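You operate a simulated robot arm through the tools that you are given. There is no shell and no other tool. Be economical: measure what you need, move in short steps, check, and stop when the job is done.

You run a simulated two-armed robot. Do the job below in one go: nothing can be reset, and whatever is moved stays where it is left.

TASK
Shut the grey hatch. Put the can marked "grease" from the workbench top on the top of the carton with the teal sticker and the can labelled "WAX" on the shelf under the grey bench. Press the check key three times. Put the silver adapter on the top of the work deck. Turn the range dial to HI. Fetch the cream reel and set it on the green mat. Take the green fuse and leave it on top of the purple reel. Take the can that says "paint" from the packing bench and leave it on the top of the turntable. Put the can labelled "paste" from the packing bench on the brown mat and the can labelled "putty" on the top of the carton with the teal sticker. Push the first aid door that stands open shut. The order is free. Set down upright: can, silver adapter.

Only the result counts: the job must be done as asked and must still hold three seconds after the hand-in. Knocking over, shifting, dropping, spilling or breaking anything else fails it.

THE ROBOT
Two 7-joint arms with fingered hands on one trunk, on a base that drives. Base frame: it is fixed to the floor where the robot stands at the start and does not move with it; the origin is under the middle of the robot, x ahead of it, y to its left, z up. Readings come in m, degrees, newtons and seconds.
The left shoulder is at the start at [0.119, 0.173, 0.965], the right one opposite. With the tool pointing down near the work surface each hand reaches from about 0.46 to 0.88 m from the robot's upright axis, wherever it stands, measured 20 degrees to its own side. Places, roughly: bead can, teal can, white can [2.25, 3, 0.75]; blue can, brown can, cleat can [2.25, 2.75, 0.75]; brown mat (20x22 cm) [0.84, 6.44, 0.88]; check key [3.3, 0.4, 0.9]; cream can, cream oil can, green grease can [2.75, 0.25, 1]; cream reel (5x5x5 cm) [4.1, 0.9, 0.9]; first aid door [3.7, 3.9, 1.4]; green fuse [4.5, 1.25, 0.75]; green mat [2.9, 0.4, 0.9]; grey hatch [0.6, -0.2, 0.4]; purple reel (5x5x5 cm) [4.4, 0.7, 0.9]; range dial [3.6, 0.6, 0.9]; shelf under the grey bench [-0.2, -0.8, 0.3]; silver adapter [3.5, 0.75, 1]; top of the carton with the teal sticker [-0.7, 3, 1.5]; top of the turntable [2.1, 3.5, 0.8]; top of the work deck [0.5, 1.2, 0.7]. Payload 3.5 kg a hand.
The TCP of each hand is the grasp point between the finger pads, 0.025 m short of the fingertips. In the tool frame z runs along the fingers and y along their closing line. Largest opening 0.088 m; the body of the gripper starts 0.029 m behind the TCP. The gripper is a hand of 3 fingers: y runs from the thumb to the fingers, the wrist lies at [-0.013, -0.097, -0.162] in the tool frame, and closing takes about 1.5 s.
Orientation is that of the tool frame in the base frame, as a unit quaternion [w, x, y, z]. With the fingers straight down and the wrist toward the robot, the tool's x, y and z point along [0, 1, 0], [1, 0, 0] and [0, 0, -1] of the base frame.

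THE INTERFACE
- The arms move only by the tool move_arm. It takes "left_targets", "right_targets" or both (then of equal length, played together; a hand with none holds still); each is a list of rows, each an object (a shift or turn left out is 0, a gripper value left out holds the last) with "slide": the shift along the tool's x, y, z in units of 500 mm (1.0 is 500 mm), a list of three; "rotation": the turn, a rotation vector about the tool's x, y, z in units of 60 degrees (1.0 is 60 degrees), a list of three; "fingers": the opening, from 0 (shut) to 1 (fully open). In form: [{"slide": [x, y, z], "rotation": [rx, ry, rz], "fingers": fingers}, ...]. A call has 1 to 8 rows; each row is the pose to reach, as a shift and turn from the pose commanded when the call began, along the tool's axes at that moment. A call with a number of a shift or a turn outside -1 to 1 is refused whole. Rows are played at 5 a second. More than 0.05 m and 8.6 degrees between two rows, or a gripper value outside its range, and nothing of the call is played. Where a pose cannot be reached the arm comes as near as it can. A force on the tool above 40 N (or 10 N above the force at the start of the call, whichever is more), or a blocked arm, ends the call early, and 0.2 s more pass. The fingers move at their own pace (about 0.072 m/s each) and stop on an object; they squeeze with about 24 N. The grip force told is the motor's: it shows also when the fingers shut on nothing. Time passes only in rows, and 0.2 s behind the last, so rows that repeat a pose let the fingers close. It gives the time, the measured TCP pose, the force on the tool (base axes), the opening and the grip force at its end, in the units of the frame above (readings bear some noise), with the torque about the TCP (base axes, N m) and any sound that the robot's microphone picked up.
- Cameras (640 x 400 px; columns grow to the right, rows downward): "scene" is now at [0.2601, -0.0654, 1.1985]; the picture's right is [-0.66, -0.71, 0.26], its down [-0.48, 0.12, -0.87] and it looks along [0.58, -0.69, -0.42] (base axes); focal length 214 px, centre (320, 200). "left" rides on the left gripper at [-0.058, -0.085, -0.099] in its tool frame; the picture's right is [-0.67, -0.35, 0.66], its down [0.69, -0.63, 0.37] and it looks along [0.29, 0.69, 0.66] (tool axes); focal length 261 px, centre (320, 200). "right" rides on the right gripper at [0.058, -0.085, -0.099] in its tool frame; the picture's right is [-0.67, 0.35, -0.66], its down [-0.69, -0.63, 0.37] and it looks along [-0.28, 0.69, 0.66] (tool axes); focal length 261 px, centre (320, 200). There is no depth. A picture from a camera that has moved, and an enlarged one, comes with that camera's place and axes in the base frame and with its lens.
- get_image(camera): a new picture of that camera. The clock stands still meanwhile.
- lift_body(by): slides the trunk up (or, below 0, down) by that many m; the arms and the scene camera ride with it, the base frame stays. It gives what a move gives, with no picture.
- steer(legs): drives the robot by 1 to 6 legs, each [ahead, left, turn to the left] in m, m and degrees, along the robot's own axes; the way and the turn of a leg run together, so that a leg with both is an arc; at most 1.5 m and 180 degrees a leg. The arms and the cameras ride along, it lands a little off, and it stops where it bumps. It gives what a move gives.
- set_grasp(shape, hand): the hand has 3 fingers and takes this shape, open, in about a second: jaw (thumb against the fingers, like two jaws); tri (thumb and two fingers); tip (a fingertip pinch); poke (one finger out to press); point (the index stretched); flat (the hand flat); cup (the hand cupped); fist (a fist). The gripper value then closes the fingers along that shape, each until it touches; the sizes above hold for jaw. It gives what a move gives, with no picture.
- head_to(pan, tilt): turns the head with the scene camera to pan (to the left, within 86 degrees either way) and tilt (down, from -29 to 69), counted from straight ahead of the robot. It gives what a move gives.
- zoom(camera, box): a new picture of the part [left, top, right, bottom] of that camera's present view, enlarged. The clock stands still meanwhile.
- sign_off(): hands the job in; it is judged then, once.

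Go step by step. Nothing tells you exact positions but the pictures and the camera data: compare them with the known pose of the tool, close in by small moves and look again before you grip or let go. The budget is 525 turns and 298 pictures, counting those below and the enlarged ones. Unless the task says otherwise, let go and move clear before handing in, and close with one line.

The tools are called as name(argument=value, ...) on one line, values as JSON. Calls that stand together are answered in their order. move_arm: Moves the arms, as the interface text tells. Its arguments: {"type":"object","properties":{"left_targets":{"type":"array","items":{"type":"object","properties":{"slide":{"type":"array","items":{"type":"number"}},"rotation":{"type":"array","items":{"type":"number"}},"fingers":{"type":"number"}}}},"right_targets":{"type":"array","items":{"type":"object","properties":{"slide":{"type":"array","items":{"type":"number"}},"rotation":{"type":"array","items":{"type":"number"}},"fingers":{"type":"number"}}}}},"required":[]} The other tools are called the same way: lift_body (by) slides the trunk up or down; set_grasp (shape, hand) gives the hand a shape; steer (legs) drives the base; head_to (pan, tilt) turns the head that bears the scene camera; get_image (camera) takes a picture; zoom (camera, box) takes an enlarged picture of a part of a camera's view; sign_off () hands the job in.

At the start:

```text
time: 0.0
left_position: [0.3996, -0.065, 1.15]
left_tcp_rot: [0.0, 0.707, 0.707, -0.001]
left_wrist_force: [-0.2, -0.4, -0.4]
left_torque: [0.0, -0.01, -0.02]
left_opening: 0.0877
left_grip_force: 0.1
left_shape: jaw
right_position: [0.3398, -0.4378, 0.6638]
right_tcp_rot: [0.0, 0.707, 0.707, 0.0]
right_wrist_force: [-0.2, -0.4, 0.6]
right_torque: [-0.01, 0.01, 0.0]
right_opening: 0.0874
right_grip_force: 0.1
right_shape: jaw
trunk travel left (down, up): [-0.075, 0.38]
robot x, y, heading: [-0.0006, -0.0014, 0.2]
head pan, tilt: [-44.8, 10.2]
```

scene: 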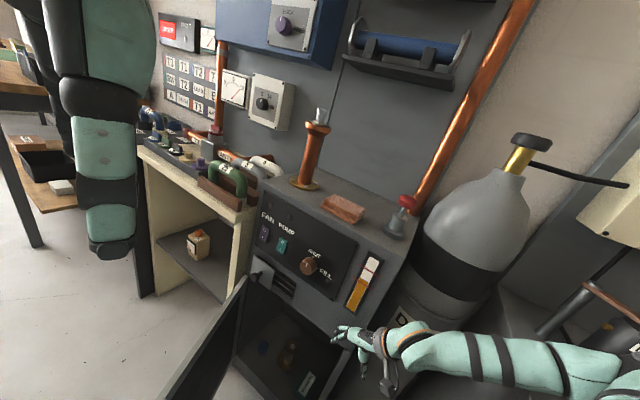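
right: 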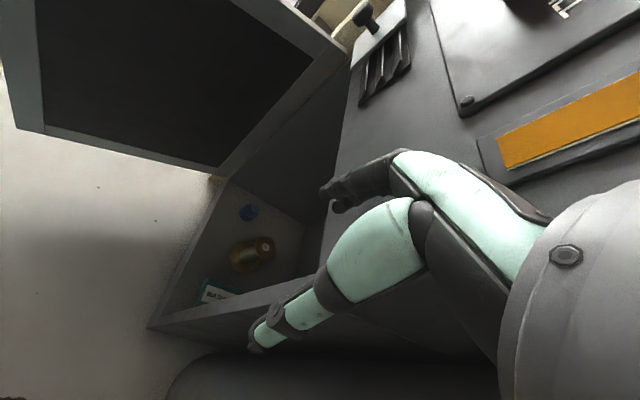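
left: 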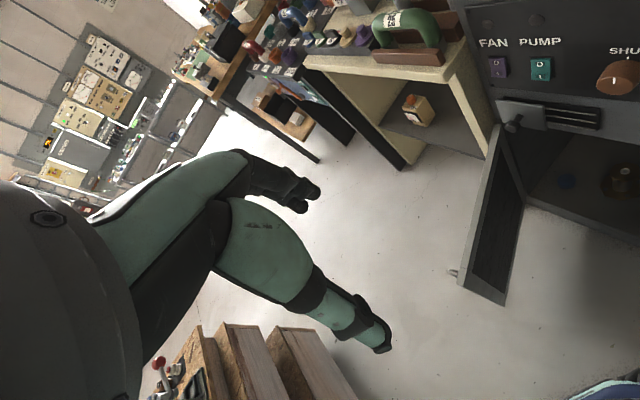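

I see a grey machine ahead-right with an open hatch hinged on its left. First I look around to map the surroundings.

head_to(pan=-20, tilt=40)

get_image(camera="scene")

head_to(pan=40, tilt=15)

get_image(camera="scene")

```text
time: 0.9
left_position: [0.399, -0.0644, 1.1502]
left_tcp_rot: [0.001, 0.707, 0.707, -0.001]
left_wrist_force: [-0.2, 0.4, -0.6]
left_torque: [-0.01, 0.01, 0.02]
left_opening: 0.0876
left_grip_force: 0.1
left_shape: jaw
right_position: [0.3398, -0.4393, 0.6648]
right_tcp_rot: [0.0, 0.707, 0.707, 0.0]
right_wrist_force: [-0.2, 0.1, 0.1]
right_torque: [-0.02, 0.0, -0.02]
right_opening: 0.0877
right_grip_force: 0.0
right_shape: jaw
trunk travel left (down, up): [-0.075, 0.38]
robot x, y, heading: [-0.0035, 0.0012, -0.2]
head pan, tilt: [-20.0, 40.0]
```

```text
294 pictures are left
camera scene: at [0.2557, -0.029, 1.1494], right [-0.32, -0.94, 0.13], down [-0.84, 0.22, -0.49], along [0.43, -0.26, -0.86], focal length 214 px, centre (320, 200)
```

scene: 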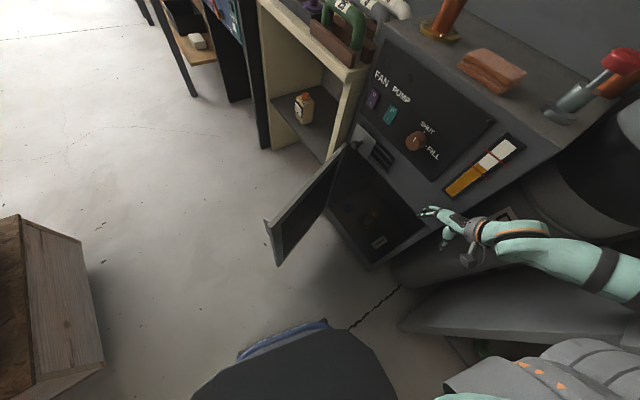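

```text
time: 2.2
left_position: [0.3999, -0.0661, 1.1496]
left_tcp_rot: [0.0, 0.707, 0.707, -0.001]
left_wrist_force: [0.2, -0.3, 0.6]
left_torque: [-0.01, -0.02, -0.02]
left_opening: 0.0877
left_grip_force: 0.0
left_shape: jaw
right_position: [0.3393, -0.4405, 0.6639]
right_tcp_rot: [0.0, 0.708, 0.707, 0.0]
right_wrist_force: [0.1, -0.4, 0.4]
right_torque: [0.0, -0.01, 0.02]
right_opening: 0.0878
right_grip_force: 0.1
right_shape: jaw
trunk travel left (down, up): [-0.075, 0.38]
robot x, y, heading: [-0.0027, -0.0002, -0.3]
head pan, tilt: [40.0, 15.0]
```

```text
293 pictures are left
camera scene: at [0.2625, 0.0601, 1.1891], right [0.6, -0.77, -0.24], down [-0.54, -0.17, -0.82], along [0.59, 0.62, -0.51], focal length 214 px, centre (320, 200)
```

scene: 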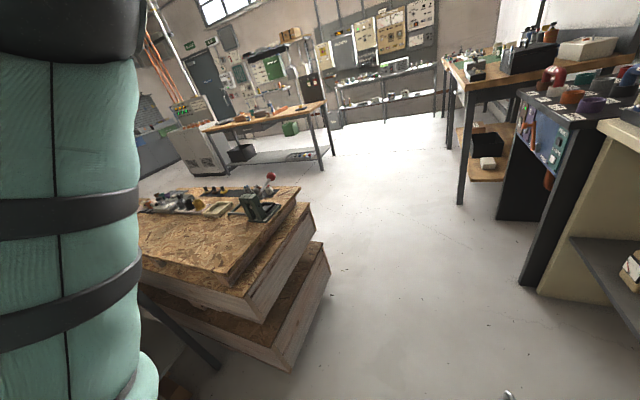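

The hatch is hinged at about (0.73,-0.36), and its free edge is near (0.50,-0.03) with the top at about z 0.59. I take the left hand around its far side to pull it shut.

move_arm(left_targets=[{"slide": [0.024, 0.05, 0.07], "fingers": 0}, {"slide": [0.048, 0.1, 0.14]}, {"slide": [0.071, 0.15, 0.21]}, {"slide": [0.095, 0.2, 0.28]}, {"slide": [0.119, 0.25, 0.35]}, {"slide": [0.143, 0.3, 0.42]}, {"slide": [0.166, 0.35, 0.49]}, {"slide": [0.19, 0.4, 0.56]}])

head_to(pan=-10, tilt=45)

get_image(camera="scene")

```text
time: 4.0
left_position: [0.599, 0.0301, 0.8698]
left_tcp_rot: [0.001, 0.707, 0.708, -0.001]
left_wrist_force: [-0.4, 0.1, 1.1]
left_torque: [0.0, 0.05, 0.05]
left_opening: 0.0002
left_grip_force: 24.4
left_shape: jaw
right_position: [0.3403, -0.439, 0.6649]
right_tcp_rot: [0.0, 0.707, 0.707, -0.001]
right_wrist_force: [-0.3, 0.8, 0.4]
right_torque: [0.02, -0.01, -0.02]
right_opening: 0.0878
right_grip_force: 0.2
right_shape: jaw
trunk travel left (down, up): [-0.075, 0.38]
robot x, y, heading: [0.0014, -0.0029, -0.2]
head pan, tilt: [40.0, 15.0]
```

```text
time: 5.2
left_position: [0.5977, 0.0299, 0.8698]
left_tcp_rot: [0.0, 0.707, 0.707, -0.001]
left_wrist_force: [-0.6, 0.4, -0.4]
left_torque: [0.0, -0.01, 0.03]
left_opening: 0.0001
left_grip_force: 24.0
left_shape: jaw
right_position: [0.3404, -0.4395, 0.6638]
right_tcp_rot: [0.0, 0.707, 0.707, 0.0]
right_wrist_force: [-0.4, -0.2, -0.2]
right_torque: [0.01, -0.01, 0.0]
right_opening: 0.0876
right_grip_force: 0.0
right_shape: jaw
trunk travel left (down, up): [-0.075, 0.38]
robot x, y, heading: [-0.0017, 0.0003, 0.1]
head pan, tilt: [-10.0, 45.0]
```

```text
292 pictures are left
camera scene: at [0.2533, -0.0139, 1.1425], right [-0.16, -0.98, 0.06], down [-0.91, 0.12, -0.4], along [0.39, -0.12, -0.91], focal length 214 px, centre (320, 200)
```

scene: 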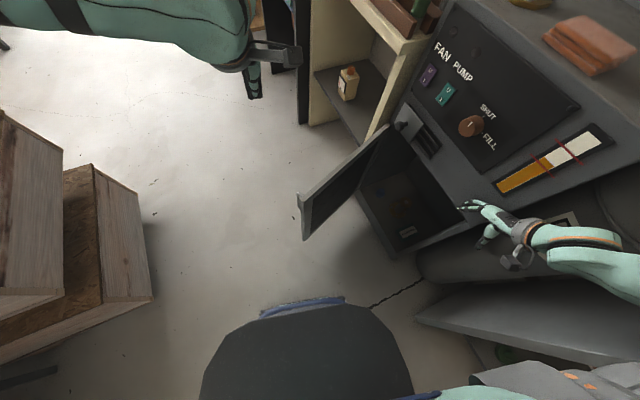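

move_arm(left_targets=[{"slide": [0.0, 0.01, 0.085]}, {"slide": [0.0, 0.02, 0.17]}, {"slide": [0.0, 0.03, 0.255]}, {"slide": [0.0, 0.04, 0.34]}, {"slide": [0.0, 0.04, 0.425]}, {"slide": [0.0, 0.04, 0.51]}, {"slide": [0.0, 0.04, 0.595]}, {"slide": [0.0, 0.04, 0.68]}])

get_image(camera="scene")

```text
time: 7.0
left_position: [0.6191, 0.0292, 0.529]
left_tcp_rot: [0.0, 0.706, 0.708, -0.001]
left_wrist_force: [0.3, 0.3, -0.4]
left_torque: [-0.01, -0.03, -0.01]
left_opening: 0.0
left_grip_force: 23.6
left_shape: jaw
right_position: [0.3404, -0.4383, 0.6639]
right_tcp_rot: [0.0, 0.707, 0.707, 0.001]
right_wrist_force: [-0.1, 0.3, -0.1]
right_torque: [0.05, 0.02, 0.0]
right_opening: 0.0874
right_grip_force: 0.1
right_shape: jaw
trunk travel left (down, up): [-0.075, 0.38]
robot x, y, heading: [-0.0006, -0.0008, -0.3]
head pan, tilt: [-10.0, 45.0]
```

```text
291 pictures are left
camera scene: at [0.2535, -0.014, 1.1424], right [-0.16, -0.98, 0.06], down [-0.91, 0.12, -0.4], along [0.39, -0.12, -0.91], focal length 214 px, centre (320, 200)
```

scene: 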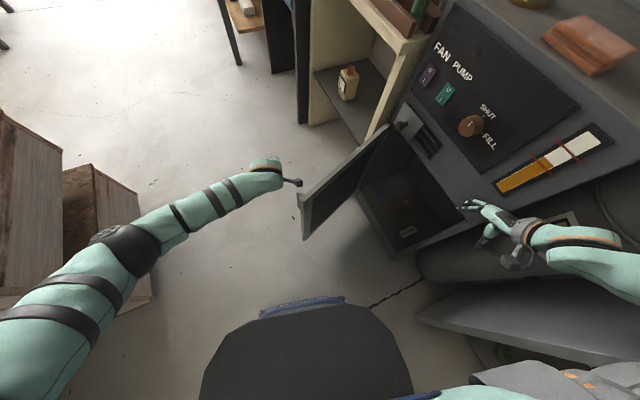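

move_arm(left_targets=[{"slide": [-0.078, -0.018, 0]}, {"slide": [-0.158, -0.048, 0]}, {"slide": [-0.228, -0.098, 0]}, {"slide": [-0.274, -0.168, 0]}, {"slide": [-0.328, -0.238, 0]}, {"slide": [-0.388, -0.288, 0]}, {"slide": [-0.458, -0.334, 0]}, {"slide": [-0.528, -0.366, 0]}], right_targets=[{"slide": [0, -0.02, -0.08]}, {"slide": [0, -0.04, -0.16]}, {"slide": [0, -0.06, -0.24]}, {"slide": [0, -0.08, -0.32]}, {"slide": [0, -0.1, -0.4]}, {"slide": [0, -0.12, -0.48]}, {"slide": [0, -0.12, -0.52]}, {"slide": [0, -0.12, -0.52]}])

get_image(camera="scene")

```text
time: 9.0
left_position: [0.4767, -0.1949, 0.5169]
left_tcp_rot: [-0.005, 0.684, 0.729, 0.025]
left_wrist_force: [-0.7, 0.0, -0.4]
left_torque: [-0.02, -0.04, 0.0]
left_opening: 0.0
left_grip_force: 23.9
left_shape: jaw
right_position: [0.2796, -0.4386, 0.9246]
right_tcp_rot: [-0.001, 0.707, 0.708, 0.001]
right_wrist_force: [0.2, -1.3, -0.3]
right_torque: [-0.01, 0.03, -0.01]
right_opening: 0.0878
right_grip_force: 0.0
right_shape: jaw
trunk travel left (down, up): [-0.075, 0.38]
robot x, y, heading: [-0.0012, 0.0015, 0.3]
head pan, tilt: [-10.0, 45.0]
stopped in row 8 (left hand): the arm was blocked; the commanded pose is now the measured one
```

```text
290 pictures are left
camera scene: at [0.2526, -0.013, 1.1424], right [-0.16, -0.98, 0.06], down [-0.91, 0.12, -0.4], along [0.39, -0.12, -0.91], focal length 214 px, centre (320, 200)
```

scene: 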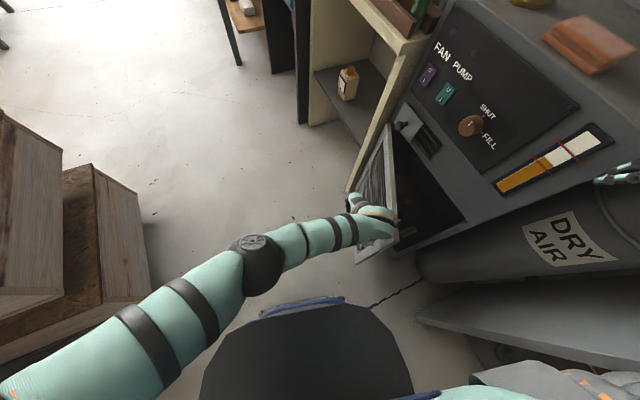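

The hatch has swung about half way, and the arm is blocked by its own geometry. I yaw the hand toward the arm's natural direction and keep pushing.

move_arm(left_targets=[{"slide": [0, 0, 0], "rotation": [0, 0, 0.14]}, {"slide": [0, 0, -0.01], "rotation": [0, 0, 0.28]}, {"slide": [-0.02, -0.02, -0.02], "rotation": [0, 0, 0.42]}, {"slide": [-0.06, -0.05, -0.02], "rotation": [0, 0, 0.56]}, {"slide": [-0.11, -0.08, -0.02], "rotation": [0, 0, 0.7]}, {"slide": [-0.16, -0.1, -0.02], "rotation": [0, 0, 0.75]}, {"slide": [-0.22, -0.12, -0.02], "rotation": [0, 0, 0.8]}, {"slide": [-0.29, -0.13, -0.02], "rotation": [0, 0, 0.8]}])

get_image(camera="scene")

```text
time: 11.0
left_position: [0.4539, -0.2522, 0.5071]
left_tcp_rot: [-0.02, 0.91, 0.414, 0.031]
left_wrist_force: [-0.9, -0.3, -0.8]
left_torque: [0.0, 0.02, -0.02]
left_opening: 0.0002
left_grip_force: 23.9
left_shape: jaw
left hand out of reach, approached as far as the arm can: row 7, 8
right_position: [0.2797, -0.4386, 0.9243]
right_tcp_rot: [0.001, 0.706, 0.708, 0.001]
right_wrist_force: [0.3, 0.0, 0.3]
right_torque: [-0.01, 0.01, -0.01]
right_opening: 0.0877
right_grip_force: 0.1
right_shape: jaw
trunk travel left (down, up): [-0.075, 0.38]
robot x, y, heading: [-0.0011, 0.0027, -0.1]
head pan, tilt: [-10.0, 45.0]
stopped in row 8 (left hand): the arm was blocked; the commanded pose is now the measured one
```

```text
289 pictures are left
camera scene: at [0.2532, -0.0139, 1.1424], right [-0.16, -0.98, 0.06], down [-0.91, 0.12, -0.4], along [0.39, -0.12, -0.91], focal length 214 px, centre (320, 200)
```

scene: 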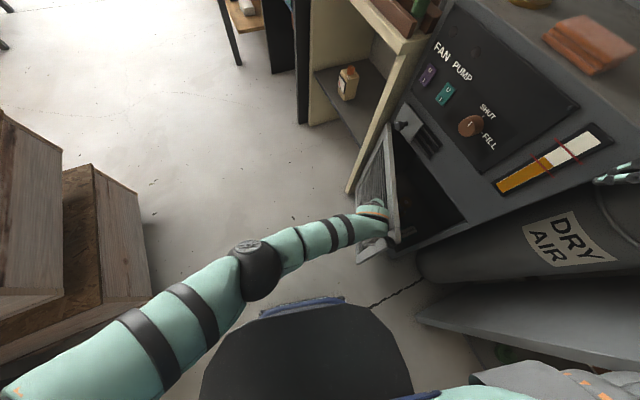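

The left arm is at its reach limit. I retreat it and finish the push with the right hand from the outer side.

move_arm(left_targets=[{"slide": [0.06, -0.06, -0.02]}, {"slide": [0.12, -0.12, -0.08]}, {"slide": [0.15, -0.16, -0.15]}, {"slide": [0.17, -0.2, -0.23]}, {"slide": [0.19, -0.24, -0.31]}, {"slide": [0.21, -0.28, -0.39]}, {"slide": [0.23, -0.32, -0.47]}, {"slide": [0.25, -0.36, -0.55]}])

get_image(camera="scene")

```text
refused: row 2 steps farther than a row can; nothing moved
```

```text
288 pictures are left
camera scene: at [0.2532, -0.0139, 1.1424], right [-0.16, -0.98, 0.06], down [-0.91, 0.12, -0.4], along [0.39, -0.12, -0.91], focal length 214 px, centre (320, 200)
```

scene: 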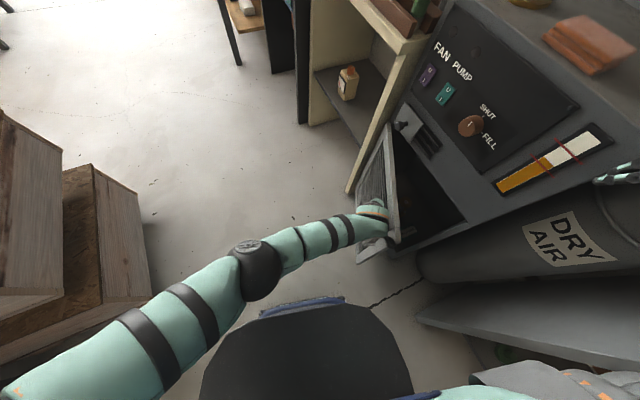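

move_arm(left_targets=[{"slide": [0.04, -0.07, -0.02]}, {"slide": [0.08, -0.14, -0.06]}, {"slide": [0.09, -0.17, -0.15]}, {"slide": [0.1, -0.2, -0.24]}, {"slide": [0.11, -0.23, -0.33]}, {"slide": [0.12, -0.26, -0.42]}, {"slide": [0.13, -0.29, -0.51]}, {"slide": [0.18, -0.35, -0.55]}])

move_arm(right_targets=[{"slide": [0.05, 0.05, 0]}, {"slide": [0.11, 0.11, 0]}, {"slide": [0.18, 0.15, 0]}, {"slide": [0.25, 0.2, 0]}, {"slide": [0.32, 0.24, 0]}, {"slide": [0.39, 0.26, 0.05]}, {"slide": [0.46, 0.28, 0.1]}, {"slide": [0.52, 0.28, 0.15], "fingers": 0}])

get_image(camera="scene")

```text
time: 12.4
left_position: [0.4234, -0.0853, 0.6592]
left_tcp_rot: [-0.085, 0.899, 0.414, 0.111]
left_wrist_force: [0.2, -0.5, -0.1]
left_torque: [0.0, 0.0, -0.02]
left_opening: 0.0001
left_grip_force: 24.0
left_shape: jaw
right_position: [0.2788, -0.4385, 0.9267]
right_tcp_rot: [0.001, 0.707, 0.708, 0.001]
right_wrist_force: [0.7, -0.3, -0.5]
right_torque: [-0.03, 0.01, 0.0]
right_opening: 0.0879
right_grip_force: 0.3
right_shape: jaw
trunk travel left (down, up): [-0.075, 0.38]
robot x, y, heading: [-0.0033, 0.0006, 0.0]
head pan, tilt: [-10.0, 45.0]
stopped in row 6 (left hand): the arm was blocked; the commanded pose is now the measured one
```

```text
time: 14.2
left_position: [0.4237, -0.0854, 0.657]
left_tcp_rot: [-0.085, 0.9, 0.414, 0.108]
left_wrist_force: [-0.3, -0.1, 0.1]
left_torque: [0.04, 0.01, -0.01]
left_opening: 0.0
left_grip_force: 24.5
left_shape: jaw
right_position: [0.4334, -0.1756, 0.8524]
right_tcp_rot: [0.0, 0.708, 0.706, 0.001]
right_wrist_force: [0.5, 0.0, 0.2]
right_torque: [-0.01, -0.01, 0.0]
right_opening: 0.0333
right_grip_force: 0.1
right_shape: jaw
right hand out of reach, approached as far as the arm can: row 2, 3, 4, 5, 6, 7, 8
trunk travel left (down, up): [-0.075, 0.38]
robot x, y, heading: [0.0002, -0.0048, -0.0]
head pan, tilt: [-10.0, 45.0]
```

```text
287 pictures are left
camera scene: at [0.2534, -0.0134, 1.1429], right [-0.16, -0.98, 0.06], down [-0.91, 0.12, -0.4], along [0.39, -0.12, -0.91], focal length 214 px, centre (320, 200)
```

scene: 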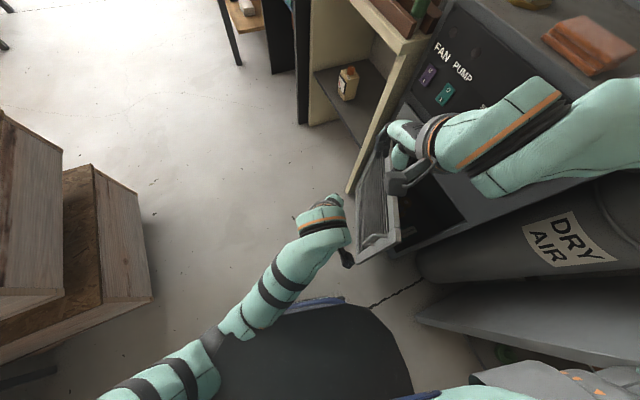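

move_arm(left_targets=[{"slide": [0.06, -0.03, -0.05], "rotation": [0, 0, -0.13]}, {"slide": [0.12, -0.06, -0.1], "rotation": [0, 0, -0.26]}, {"slide": [0.18, -0.09, -0.15], "rotation": [0, 0, -0.39]}, {"slide": [0.24, -0.12, -0.2], "rotation": [0, 0, -0.52]}, {"slide": [0.3, -0.15, -0.25], "rotation": [0, 0, -0.65]}, {"slide": [0.36, -0.18, -0.3], "rotation": [0, 0, -0.78]}, {"slide": [0.4, -0.2, -0.35], "rotation": [0, 0, -0.8]}])

move_arm(right_targets=[{"slide": [0.03, -0.01, 0.09]}, {"slide": [0.06, -0.02, 0.18]}, {"slide": [0.07, -0.03, 0.27]}, {"slide": [0.08, -0.03, 0.36]}, {"slide": [0.08, -0.03, 0.45]}, {"slide": [0.08, -0.03, 0.54]}, {"slide": [0.08, -0.03, 0.62]}])

get_image(camera="scene")

```text
time: 14.7
left_position: [0.4623, 0.0007, 0.7032]
left_tcp_rot: [-0.117, 0.831, 0.498, 0.218]
left_wrist_force: [0.3, -0.3, 0.4]
left_torque: [0.02, 0.02, 0.01]
left_opening: 0.0
left_grip_force: 23.7
left_shape: jaw
right_position: [0.4332, -0.1756, 0.8529]
right_tcp_rot: [0.0, 0.706, 0.708, 0.001]
right_wrist_force: [0.0, 0.5, 0.3]
right_torque: [0.01, 0.01, -0.02]
right_opening: 0.0001
right_grip_force: 20.1
right_shape: jaw
trunk travel left (down, up): [-0.075, 0.38]
robot x, y, heading: [0.0011, -0.0018, 0.0]
head pan, tilt: [-10.0, 45.0]
stopped in row 2 (left hand): the arm was blocked; the commanded pose is now the measured one
```

```text
time: 16.3
left_position: [0.4637, -0.0004, 0.7041]
left_tcp_rot: [-0.117, 0.831, 0.498, 0.218]
left_wrist_force: [-0.8, 0.6, 0.4]
left_torque: [0.0, 0.0, 0.01]
left_opening: 0.0002
left_grip_force: 24.2
left_shape: jaw
right_position: [0.4178, -0.2215, 0.653]
right_tcp_rot: [0.0, 0.706, 0.708, 0.001]
right_wrist_force: [0.3, -0.2, -0.2]
right_torque: [0.02, -0.01, -0.01]
right_opening: 0.0
right_grip_force: 24.0
right_shape: jaw
right hand out of reach, approached as far as the arm can: row 1, 3, 4, 5, 6, 7
trunk travel left (down, up): [-0.075, 0.38]
robot x, y, heading: [-0.0024, -0.0008, 0.0]
head pan, tilt: [-10.0, 45.0]
```

```text
286 pictures are left
camera scene: at [0.2526, -0.014, 1.1432], right [-0.16, -0.98, 0.06], down [-0.91, 0.12, -0.4], along [0.39, -0.12, -0.91], focal length 214 px, centre (320, 200)
```

scene: 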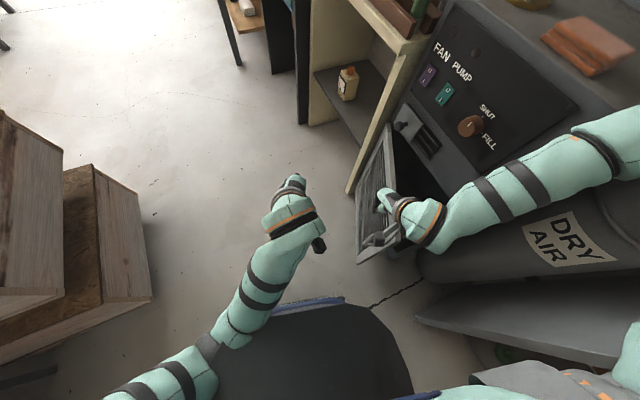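

The right arm is too close to its body for this. I raise the trunk and turn the robot right, so that it faces the hatch.

lift_body(by=0.3)

move_arm(right_targets=[{"slide": [0, 0, -0.08]}, {"slide": [-0.04, -0.03, -0.16]}, {"slide": [-0.08, -0.06, -0.23]}], left_targets=[{"slide": [0, 0, -0.08]}, {"slide": [0.03, 0, -0.16]}, {"slide": [0.06, 0, -0.23]}])

head_to(pan=-80, tilt=35)

get_image(camera="scene")

```text
time: 18.0
left_position: [0.4975, 0.0427, 0.888]
left_tcp_rot: [-0.141, 0.802, 0.494, 0.305]
left_wrist_force: [-0.1, 0.0, 0.0]
left_torque: [-0.01, -0.04, 0.03]
left_opening: 0.0
left_grip_force: 24.3
left_shape: jaw
right_position: [0.4164, -0.2235, 0.92]
right_tcp_rot: [0.085, 0.701, 0.703, 0.085]
right_wrist_force: [-0.3, 0.0, -0.4]
right_torque: [0.0, -0.04, -0.02]
right_opening: 0.0001
right_grip_force: 24.0
right_shape: jaw
trunk travel left (down, up): [-0.231, 0.223]
robot x, y, heading: [-0.0005, 0.0012, 0.2]
head pan, tilt: [-10.0, 45.0]
stopped: the arm was blocked; the commanded pose is now the measured one
```

```text
time: 18.5
left_position: [0.497, 0.0871, 0.9108]
left_tcp_rot: [-0.226, 0.764, 0.486, 0.359]
left_wrist_force: [-0.4, -0.1, -1.1]
left_torque: [-0.04, -0.02, 0.02]
left_opening: 0.0
left_grip_force: 24.0
left_shape: jaw
right_position: [0.398, -0.2328, 0.9744]
right_tcp_rot: [0.083, 0.7, 0.704, 0.087]
right_wrist_force: [0.3, -0.2, 0.3]
right_torque: [0.05, 0.0, -0.05]
right_opening: 0.0
right_grip_force: 23.8
right_shape: jaw
right hand out of reach, approached as far as the arm can: row 2
trunk travel left (down, up): [-0.231, 0.223]
robot x, y, heading: [0.0037, 0.0006, -0.1]
head pan, tilt: [-10.0, 45.0]
stopped in row 2 (left hand): the arm was blocked; the commanded pose is now the measured one
```

```text
time: 19.9
left_position: [0.5001, 0.0886, 0.91]
left_tcp_rot: [-0.226, 0.765, 0.486, 0.358]
left_wrist_force: [0.1, 0.2, 0.2]
left_torque: [-0.01, 0.0, 0.03]
left_opening: 0.0
left_grip_force: 24.0
left_shape: jaw
right_position: [0.3998, -0.2326, 0.9727]
right_tcp_rot: [0.082, 0.701, 0.704, 0.086]
right_wrist_force: [-0.1, -0.2, -0.5]
right_torque: [0.01, 0.01, 0.0]
right_opening: 0.0
right_grip_force: 23.7
right_shape: jaw
trunk travel left (down, up): [-0.231, 0.223]
robot x, y, heading: [-0.0014, -0.0017, 0.0]
head pan, tilt: [-80.0, 35.0]
```

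```text
285 pictures are left
camera scene: at [0.0755, -0.0866, 1.3784], right [-0.98, -0.17, 0.13], down [-0.21, 0.56, -0.8], along [0.07, -0.81, -0.59], focal length 214 px, centre (320, 200)
```

scene: 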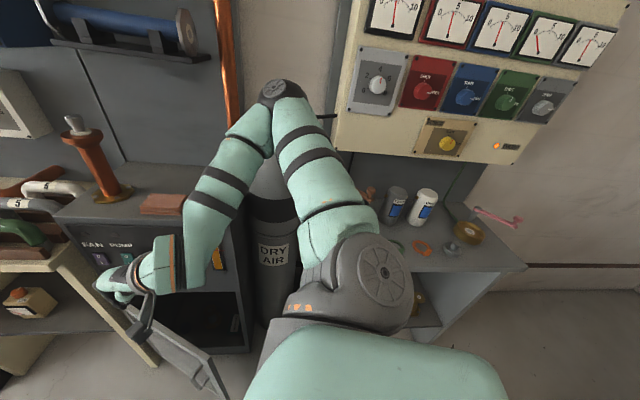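

steer(legs=[[0, 0, -35]])

head_to(pan=0, tilt=45)

get_image(camera="scene")

```text
time: 22.0
left_position: [0.4588, -0.2135, 0.9098]
left_tcp_rot: [-0.109, 0.876, 0.232, 0.409]
left_wrist_force: [0.5, -0.2, 0.5]
left_torque: [-0.01, -0.03, 0.03]
left_opening: 0.0
left_grip_force: 23.2
left_shape: jaw
right_position: [0.1933, -0.419, 0.972]
right_tcp_rot: [0.104, 0.88, 0.46, 0.057]
right_wrist_force: [-0.3, 0.2, 0.5]
right_torque: [-0.01, -0.02, 0.0]
right_opening: 0.0001
right_grip_force: 24.1
right_shape: jaw
trunk travel left (down, up): [-0.231, 0.223]
robot x, y, heading: [-0.0012, 0.0013, -35.0]
head pan, tilt: [-80.0, 35.0]
```

```text
time: 23.5
left_position: [0.4593, -0.2132, 0.9093]
left_tcp_rot: [-0.108, 0.876, 0.232, 0.409]
left_wrist_force: [-0.3, -0.6, -0.5]
left_torque: [0.0, 0.0, 0.02]
left_opening: 0.0
left_grip_force: 24.0
left_shape: jaw
right_position: [0.1932, -0.4199, 0.9735]
right_tcp_rot: [0.104, 0.88, 0.459, 0.058]
right_wrist_force: [-0.2, 0.0, -0.5]
right_torque: [0.0, -0.01, 0.01]
right_opening: 0.0
right_grip_force: 24.1
right_shape: jaw
trunk travel left (down, up): [-0.231, 0.223]
robot x, y, heading: [-0.0016, -0.0003, -34.9]
head pan, tilt: [0.0, 45.0]
```

```text
284 pictures are left
camera scene: at [0.1136, -0.0797, 1.355], right [-0.57, -0.82, 0.0], down [-0.65, 0.46, -0.61], along [0.5, -0.35, -0.79], focal length 214 px, centre (320, 200)
```

scene: 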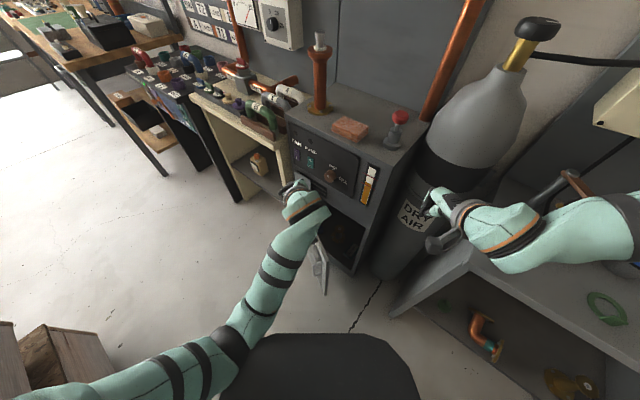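

I straighten the left hand to fingers down, aligned with the robot's new heading, in front of the hatch.

move_arm(left_targets=[{"slide": [-0.003, -0.018, 0.016], "rotation": [0.019, -0.105, -0.04]}, {"slide": [-0.006, -0.035, 0.031], "rotation": [0.037, -0.208, -0.08]}, {"slide": [-0.01, -0.052, 0.047], "rotation": [0.056, -0.31, -0.12]}, {"slide": [-0.013, -0.07, 0.062], "rotation": [0.075, -0.412, -0.159]}, {"slide": [-0.016, -0.087, 0.078], "rotation": [0.093, -0.515, -0.198]}, {"slide": [-0.02, -0.104, 0.094], "rotation": [0.112, -0.617, -0.238]}, {"slide": [-0.023, -0.122, 0.11], "rotation": [0.13, -0.72, -0.277]}, {"slide": [-0.026, -0.139, 0.125], "rotation": [0.149, -0.823, -0.317]}])

get_image(camera="scene")

```text
time: 24.3
left_position: [0.5055, -0.1448, 0.8891]
left_tcp_rot: [-0.117, 0.875, 0.303, 0.358]
left_wrist_force: [-0.3, 0.0, 0.1]
left_torque: [0.02, 0.0, 0.03]
left_opening: 0.0
left_grip_force: 24.2
left_shape: jaw
right_position: [0.1932, -0.4194, 0.9738]
right_tcp_rot: [0.105, 0.879, 0.461, 0.058]
right_wrist_force: [-0.4, 0.4, -0.6]
right_torque: [0.01, 0.02, -0.02]
right_opening: 0.0
right_grip_force: 24.0
right_shape: jaw
trunk travel left (down, up): [-0.231, 0.223]
robot x, y, heading: [-0.0005, 0.0011, -35.2]
head pan, tilt: [0.0, 45.0]
stopped in row 3 (left hand): the arm was blocked; the commanded pose is now the measured one
```

```text
283 pictures are left
camera scene: at [0.1138, -0.079, 1.355], right [-0.57, -0.82, 0.0], down [-0.65, 0.46, -0.61], along [0.5, -0.35, -0.79], focal length 214 px, centre (320, 200)
```

scene: 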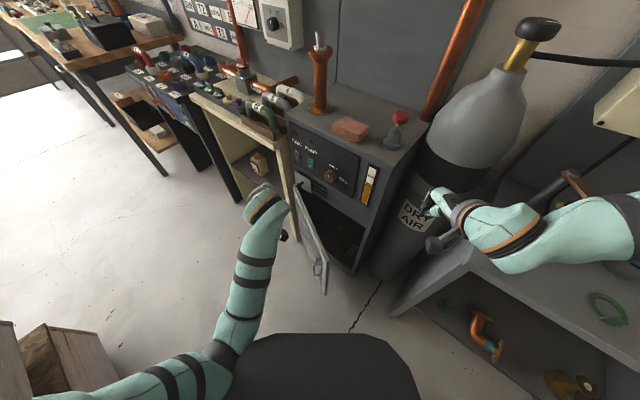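

move_arm(left_targets=[{"slide": [0.074, -0.03, 0.001]}, {"slide": [0.148, -0.06, 0.003]}, {"slide": [0.222, -0.09, 0.004]}, {"slide": [0.296, -0.12, 0.006]}])

head_to(pan=50, tilt=55)

get_image(camera="scene")

```text
time: 25.5
left_position: [0.5673, -0.0081, 1.0005]
left_tcp_rot: [-0.139, 0.856, 0.31, 0.389]
left_wrist_force: [-0.4, 0.7, -0.4]
left_torque: [0.03, 0.02, 0.01]
left_opening: 0.0001
left_grip_force: 23.9
left_shape: jaw
right_position: [0.194, -0.4191, 0.9735]
right_tcp_rot: [0.104, 0.88, 0.46, 0.057]
right_wrist_force: [0.1, 0.0, -1.4]
right_torque: [0.01, -0.01, 0.0]
right_opening: 0.0003
right_grip_force: 24.5
right_shape: jaw
trunk travel left (down, up): [-0.231, 0.223]
robot x, y, heading: [-0.0041, -0.0013, -35.2]
head pan, tilt: [0.0, 45.0]
stopped in row 4 (left hand): the arm was blocked; the commanded pose is now the measured one
```

```text
time: 26.7
left_position: [0.5657, -0.0095, 1.0002]
left_tcp_rot: [-0.14, 0.856, 0.309, 0.389]
left_wrist_force: [0.1, -0.6, 0.0]
left_torque: [0.0, 0.0, -0.01]
left_opening: 0.0001
left_grip_force: 24.6
left_shape: jaw
right_position: [0.1943, -0.42, 0.9729]
right_tcp_rot: [0.105, 0.88, 0.459, 0.057]
right_wrist_force: [0.1, -0.8, -0.4]
right_torque: [0.0, -0.01, -0.01]
right_opening: 0.0
right_grip_force: 23.4
right_shape: jaw
trunk travel left (down, up): [-0.231, 0.223]
robot x, y, heading: [0.0021, 0.0001, -34.9]
head pan, tilt: [50.0, 55.0]
```

```text
282 pictures are left
camera scene: at [0.1156, -0.0135, 1.3463], right [0.25, -0.96, -0.1], down [-0.85, -0.17, -0.5], along [0.46, 0.21, -0.86], focal length 214 px, centre (320, 200)
```

scene: 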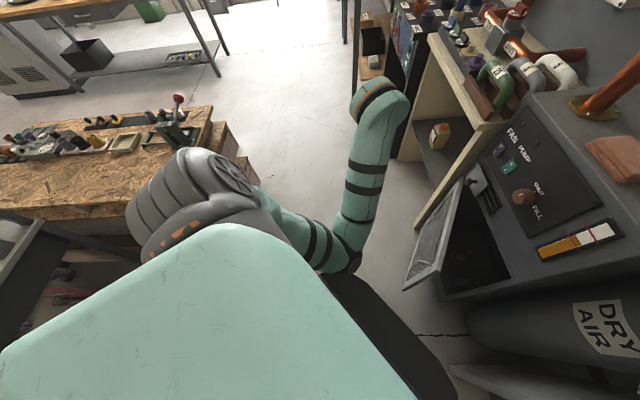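

move_arm(left_targets=[{"slide": [0.03, 0, 0], "rotation": [0.012, -0.13, -0.026]}, {"slide": [0.06, 0, 0], "rotation": [0.025, -0.26, -0.052]}, {"slide": [0.06, 0, 0], "rotation": [0.037, -0.39, -0.078]}, {"slide": [0.06, 0, 0], "rotation": [0.05, -0.52, -0.104]}, {"slide": [0.06, 0, 0], "rotation": [0.062, -0.65, -0.13]}, {"slide": [0.06, 0, 0], "rotation": [0.075, -0.78, -0.156]}])

```text
time: 28.1
left_position: [0.5806, 0.001, 1.021]
left_tcp_rot: [-0.005, 0.908, 0.419, 0.012]
left_wrist_force: [-0.3, 0.4, -0.3]
left_torque: [0.0, -0.01, 0.02]
left_opening: 0.0001
left_grip_force: 24.2
left_shape: jaw
right_position: [0.1937, -0.4195, 0.973]
right_tcp_rot: [0.104, 0.88, 0.46, 0.058]
right_wrist_force: [0.4, -0.7, 0.8]
right_torque: [0.01, 0.0, -0.01]
right_opening: 0.0
right_grip_force: 23.7
right_shape: jaw
trunk travel left (down, up): [-0.231, 0.223]
robot x, y, heading: [-0.001, -0.0004, -35.2]
head pan, tilt: [50.0, 55.0]
```

lift_body(by=-0.15)

head_to(pan=5, tilt=50)

```text
time: 29.8
left_position: [0.5785, 0.0188, 0.854]
left_tcp_rot: [-0.034, 0.9, 0.435, 0.005]
left_wrist_force: [0.0, 0.3, 0.3]
left_torque: [-0.02, 0.0, -0.01]
left_opening: 0.0
left_grip_force: 24.2
left_shape: jaw
right_position: [0.2052, -0.4281, 0.7264]
right_tcp_rot: [0.006, 0.886, 0.463, 0.006]
right_wrist_force: [-0.7, 0.8, -0.4]
right_torque: [-0.02, -0.02, 0.03]
right_opening: 0.0001
right_grip_force: 23.8
right_shape: jaw
trunk travel left (down, up): [-0.081, 0.373]
robot x, y, heading: [-0.0, 0.0014, -35.0]
head pan, tilt: [50.0, 55.0]
```

```text
time: 30.9
left_position: [0.5808, 0.0189, 0.8596]
left_tcp_rot: [-0.023, 0.899, 0.436, 0.007]
left_wrist_force: [-0.6, 0.7, 0.5]
left_torque: [-0.03, 0.02, -0.01]
left_opening: 0.0001
left_grip_force: 23.7
left_shape: jaw
right_position: [0.2067, -0.4284, 0.7265]
right_tcp_rot: [0.006, 0.886, 0.463, 0.006]
right_wrist_force: [-0.1, 0.1, 0.8]
right_torque: [0.0, 0.02, 0.04]
right_opening: 0.0002
right_grip_force: 23.6
right_shape: jaw
trunk travel left (down, up): [-0.081, 0.373]
robot x, y, heading: [-0.0002, -0.0027, -35.0]
head pan, tilt: [5.0, 50.0]
```

move_arm(left_targets=[{"slide": [-0.045, 0.005, 0.077]}, {"slide": [-0.09, 0.01, 0.155]}, {"slide": [-0.134, 0.015, 0.232]}, {"slide": [-0.179, 0.02, 0.31]}, {"slide": [-0.224, 0.025, 0.388]}, {"slide": [-0.268, 0.03, 0.465]}, {"slide": [-0.313, 0.035, 0.543]}, {"slide": [-0.358, 0.04, 0.62]}])

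get_image(camera="scene")

```text
time: 31.5
left_position: [0.5486, 0.08, 0.7358]
left_tcp_rot: [-0.111, 0.85, 0.514, -0.027]
left_wrist_force: [-0.3, -0.7, -0.1]
left_torque: [0.03, 0.0, -0.01]
left_opening: 0.0001
left_grip_force: 23.9
left_shape: jaw
right_position: [0.208, -0.4275, 0.7247]
right_tcp_rot: [0.006, 0.887, 0.463, 0.004]
right_wrist_force: [1.1, -0.3, 0.0]
right_torque: [0.0, -0.01, 0.01]
right_opening: 0.0
right_grip_force: 24.2
right_shape: jaw
trunk travel left (down, up): [-0.081, 0.373]
robot x, y, heading: [0.0009, -0.0027, -35.3]
head pan, tilt: [5.0, 50.0]
stopped in row 2 (left hand): the arm was blocked; the commanded pose is now the measured one
```

```text
281 pictures are left
camera scene: at [0.2039, -0.1331, 1.1469], right [-0.51, -0.86, -0.03], down [-0.81, 0.49, -0.33], along [0.3, -0.14, -0.94], focal length 214 px, centre (320, 200)
```

scene: 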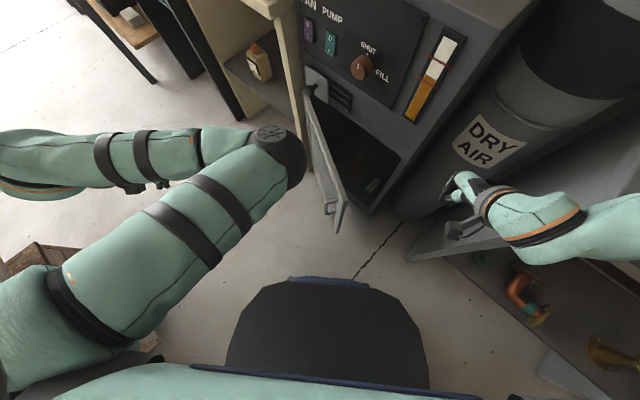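

move_arm(left_targets=[{"slide": [0, 0.01, -0.09]}, {"slide": [0, 0.03, -0.18]}, {"slide": [0, 0.05, -0.27]}, {"slide": [0, 0.07, -0.36]}, {"slide": [0, 0.09, -0.45]}, {"slide": [0, 0.1, -0.54]}, {"slide": [0, 0.1, -0.63]}, {"slide": [0, 0.1, -0.7]}])

get_image(camera="scene")

```text
time: 33.1
left_position: [0.6448, 0.0269, 0.9635]
left_tcp_rot: [-0.183, 0.829, 0.527, -0.053]
left_wrist_force: [0.5, 0.0, -0.3]
left_torque: [-0.02, 0.04, -0.03]
left_opening: 0.0
left_grip_force: 23.7
left_shape: jaw
right_position: [0.2058, -0.4293, 0.7246]
right_tcp_rot: [0.006, 0.886, 0.463, 0.006]
right_wrist_force: [-0.3, 0.3, 0.8]
right_torque: [0.02, -0.02, -0.01]
right_opening: 0.0001
right_grip_force: 24.1
right_shape: jaw
trunk travel left (down, up): [-0.081, 0.373]
robot x, y, heading: [0.0038, 0.0001, -35.2]
head pan, tilt: [5.0, 50.0]
stopped in row 7 (left hand): the arm was blocked; the commanded pose is now the measured one
```

```text
280 pictures are left
camera scene: at [0.2023, -0.1335, 1.1472], right [-0.51, -0.86, -0.03], down [-0.81, 0.49, -0.33], along [0.3, -0.14, -0.94], focal length 214 px, centre (320, 200)
```

scene: 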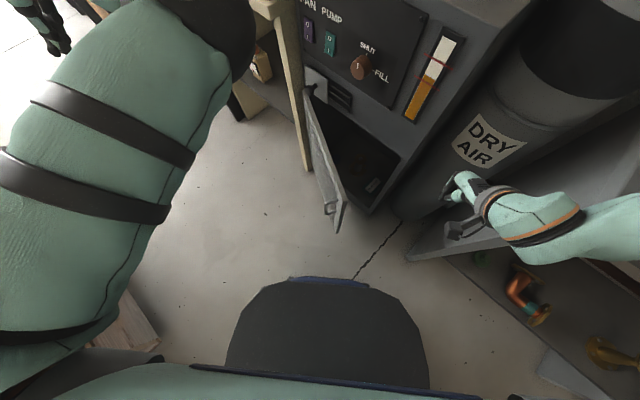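

I back up a little to gain arm room and then re-pose the left hand.

steer(legs=[[-0.17, 0, 0]])

head_to(pan=0, tilt=40)

get_image(camera="scene")

```text
time: 34.6
left_position: [0.5049, 0.1238, 0.9632]
left_tcp_rot: [-0.184, 0.828, 0.527, -0.052]
left_wrist_force: [-0.3, -0.7, -0.2]
left_torque: [-0.01, -0.02, -0.04]
left_opening: 0.0001
left_grip_force: 23.8
left_shape: jaw
right_position: [0.0672, -0.3317, 0.7252]
right_tcp_rot: [0.007, 0.886, 0.463, 0.007]
right_wrist_force: [-0.4, 0.6, 0.2]
right_torque: [0.02, -0.01, 0.01]
right_opening: 0.0
right_grip_force: 24.0
right_shape: jaw
trunk travel left (down, up): [-0.081, 0.373]
robot x, y, heading: [-0.1385, 0.0973, -34.8]
head pan, tilt: [5.0, 50.0]
```

```text
time: 35.3
left_position: [0.5059, 0.1233, 0.962]
left_tcp_rot: [-0.184, 0.828, 0.527, -0.052]
left_wrist_force: [-0.4, 0.4, 0.4]
left_torque: [0.0, 0.0, -0.02]
left_opening: 0.0
left_grip_force: 24.4
left_shape: jaw
right_position: [0.0675, -0.3309, 0.7257]
right_tcp_rot: [0.006, 0.886, 0.464, 0.006]
right_wrist_force: [0.4, 0.0, 0.0]
right_torque: [-0.04, -0.01, 0.01]
right_opening: 0.0002
right_grip_force: 23.7
right_shape: jaw
trunk travel left (down, up): [-0.081, 0.373]
robot x, y, heading: [-0.1412, 0.0975, -35.0]
head pan, tilt: [0.0, 40.0]
```

```text
279 pictures are left
camera scene: at [0.0702, -0.0488, 1.1575], right [-0.57, -0.82, 0.0], down [-0.72, 0.5, -0.49], along [0.4, -0.28, -0.87], focal length 214 px, centre (320, 200)
```

scene: 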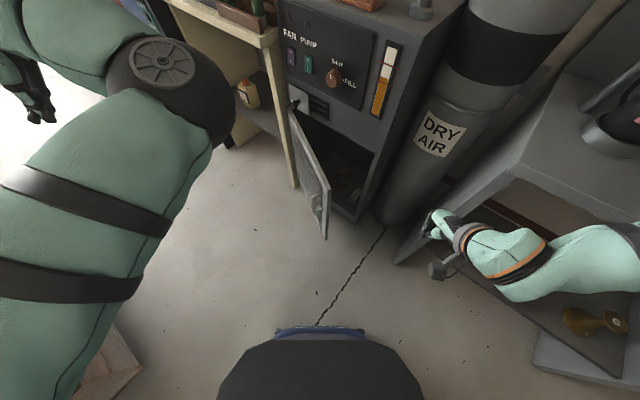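

move_arm(left_targets=[{"slide": [-0.04, 0.02, 0], "rotation": [-0.09, -0.015, 0.061]}, {"slide": [-0.08, 0.04, 0], "rotation": [-0.18, -0.03, 0.122]}, {"slide": [-0.12, 0.06, 0], "rotation": [-0.27, -0.045, 0.183]}, {"slide": [-0.17, 0.08, 0], "rotation": [-0.363, -0.06, 0.244]}])

```text
time: 36.5
left_position: [0.5214, 0.1026, 0.9009]
left_tcp_rot: [-0.03, 0.866, 0.498, -0.029]
left_wrist_force: [-0.5, 0.8, -0.7]
left_torque: [0.03, 0.0, 0.02]
left_opening: 0.0
left_grip_force: 23.8
left_shape: jaw
right_position: [0.0679, -0.3305, 0.7251]
right_tcp_rot: [0.005, 0.886, 0.463, 0.006]
right_wrist_force: [0.4, -0.5, -0.5]
right_torque: [-0.03, 0.0, 0.03]
right_opening: 0.0001
right_grip_force: 23.8
right_shape: jaw
trunk travel left (down, up): [-0.081, 0.373]
robot x, y, heading: [-0.139, 0.0964, -35.1]
head pan, tilt: [0.0, 40.0]
stopped in row 4 (left hand): the arm was blocked; the commanded pose is now the measured one
```

move_arm(left_targets=[{"slide": [0, -0.01, -0.09]}, {"slide": [0, -0.02, -0.18]}, {"slide": [0, -0.03, -0.27]}, {"slide": [0, -0.04, -0.36]}, {"slide": [0, -0.05, -0.45]}, {"slide": [-0.06, -0.06, -0.5]}, {"slide": [-0.15, -0.08, -0.5]}, {"slide": [-0.24, -0.1, -0.5]}])

get_image(camera="scene")

```text
time: 37.4
left_position: [0.5257, 0.1223, 1.0014]
left_tcp_rot: [-0.097, 0.852, 0.512, -0.052]
left_wrist_force: [0.0, -0.6, -0.3]
left_torque: [0.03, 0.01, -0.01]
left_opening: 0.0
left_grip_force: 24.0
left_shape: jaw
right_position: [0.0686, -0.3311, 0.7251]
right_tcp_rot: [0.007, 0.886, 0.464, 0.007]
right_wrist_force: [-0.2, -0.6, 0.1]
right_torque: [0.03, 0.05, 0.0]
right_opening: 0.0
right_grip_force: 23.3
right_shape: jaw
trunk travel left (down, up): [-0.081, 0.373]
robot x, y, heading: [-0.1355, 0.0928, -35.0]
head pan, tilt: [0.0, 40.0]
stopped in row 4 (left hand): the arm was blocked; the commanded pose is now the measured one
```

```text
278 pictures are left
camera scene: at [0.0699, -0.0483, 1.1577], right [-0.57, -0.82, 0.0], down [-0.72, 0.5, -0.49], along [0.4, -0.28, -0.87], focal length 214 px, centre (320, 200)
```

scene: 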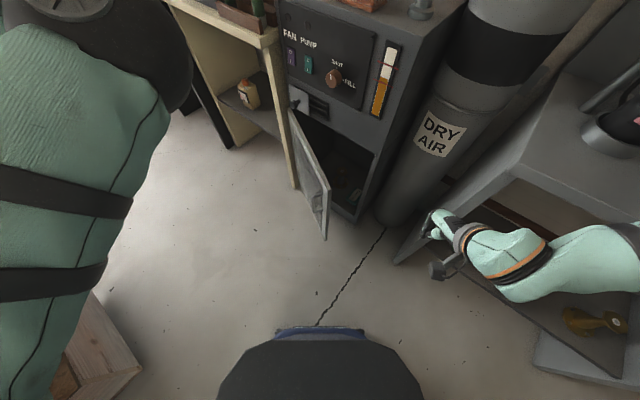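

head_to(pan=45, tilt=0)

get_image(camera="scene")

get_image(camera="left")

```text
time: 38.5
left_position: [0.5266, 0.1217, 1.0022]
left_tcp_rot: [-0.097, 0.851, 0.513, -0.052]
left_wrist_force: [0.5, 0.3, 0.2]
left_torque: [-0.02, -0.01, -0.03]
left_opening: 0.0
left_grip_force: 24.1
left_shape: jaw
right_position: [0.0675, -0.3305, 0.7249]
right_tcp_rot: [0.006, 0.886, 0.463, 0.006]
right_wrist_force: [0.2, -0.2, 0.6]
right_torque: [0.01, -0.02, 0.04]
right_opening: 0.0
right_grip_force: 24.0
right_shape: jaw
trunk travel left (down, up): [-0.081, 0.373]
robot x, y, heading: [-0.1408, 0.099, -34.9]
head pan, tilt: [45.0, 0.0]
```

```text
277 pictures are left
camera scene: at [0.109, 0.0018, 1.2246], right [0.14, -0.96, -0.25], down [-0.29, 0.2, -0.93], along [0.95, 0.2, -0.25], focal length 214 px, centre (320, 200)
```

scene: 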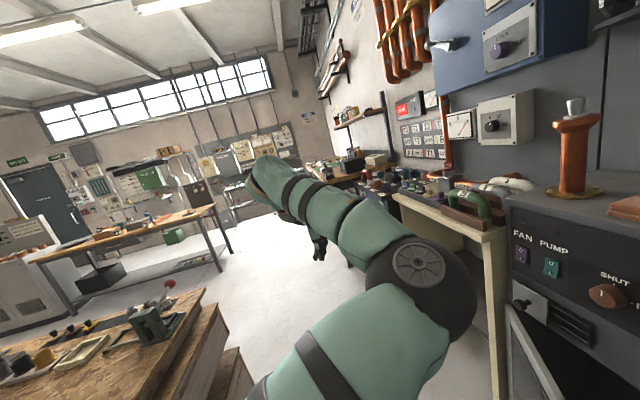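

```text
276 pictures are left
camera left: at [0.4452, 0.0965, 1.1173], right [-0.74, -0.36, -0.57], down [-0.29, 0.93, -0.21], along [0.61, 0.01, -0.79], focal length 261 px, centre (320, 200)
```

left: 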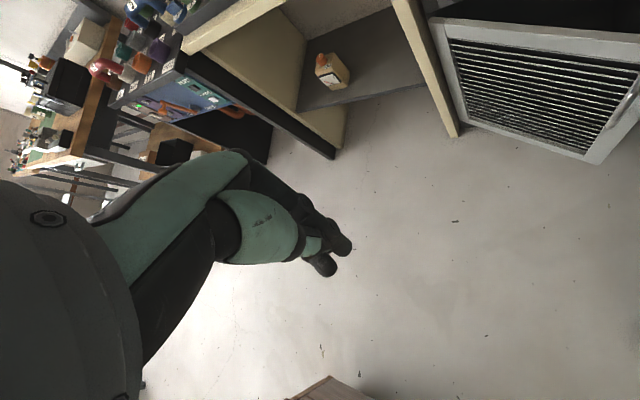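

The left elbow has swung inward across the body. I yaw the hand clockwise to drive the elbow back outward.

move_arm(left_targets=[{"slide": [0, 0.02, 0], "rotation": [0, 0, 0.14]}, {"slide": [0, 0.04, 0], "rotation": [0, 0, 0.28]}, {"slide": [0, 0.06, 0], "rotation": [0, 0, 0.42]}, {"slide": [0, 0.06, 0], "rotation": [0, 0, 0.56]}, {"slide": [0, 0.06, 0], "rotation": [0, 0, 0.7]}, {"slide": [0, 0.06, 0], "rotation": [0, 0, 0.84]}, {"slide": [0, 0.06, 0], "rotation": [0, 0, 0.98]}])

get_image(camera="scene")

```text
time: 40.1
left_position: [0.5514, 0.1063, 0.9951]
left_tcp_rot: [-0.059, 0.994, 0.027, -0.092]
left_wrist_force: [0.4, 0.1, 0.4]
left_torque: [0.0, -0.01, 0.02]
left_opening: 0.0
left_grip_force: 24.0
left_shape: jaw
right_position: [0.0677, -0.331, 0.7253]
right_tcp_rot: [0.006, 0.886, 0.464, 0.006]
right_wrist_force: [0.2, 0.6, 0.6]
right_torque: [0.02, 0.0, 0.0]
right_opening: 0.0
right_grip_force: 24.2
right_shape: jaw
trunk travel left (down, up): [-0.081, 0.373]
robot x, y, heading: [-0.1377, 0.0971, -35.0]
head pan, tilt: [45.0, 0.0]
```

```text
275 pictures are left
camera scene: at [0.1091, 0.0021, 1.2247], right [0.14, -0.96, -0.25], down [-0.29, 0.2, -0.93], along [0.95, 0.2, -0.25], focal length 214 px, centre (320, 200)
```

scene: 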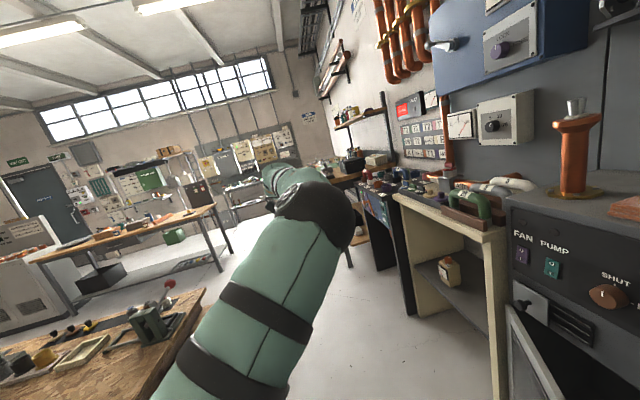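

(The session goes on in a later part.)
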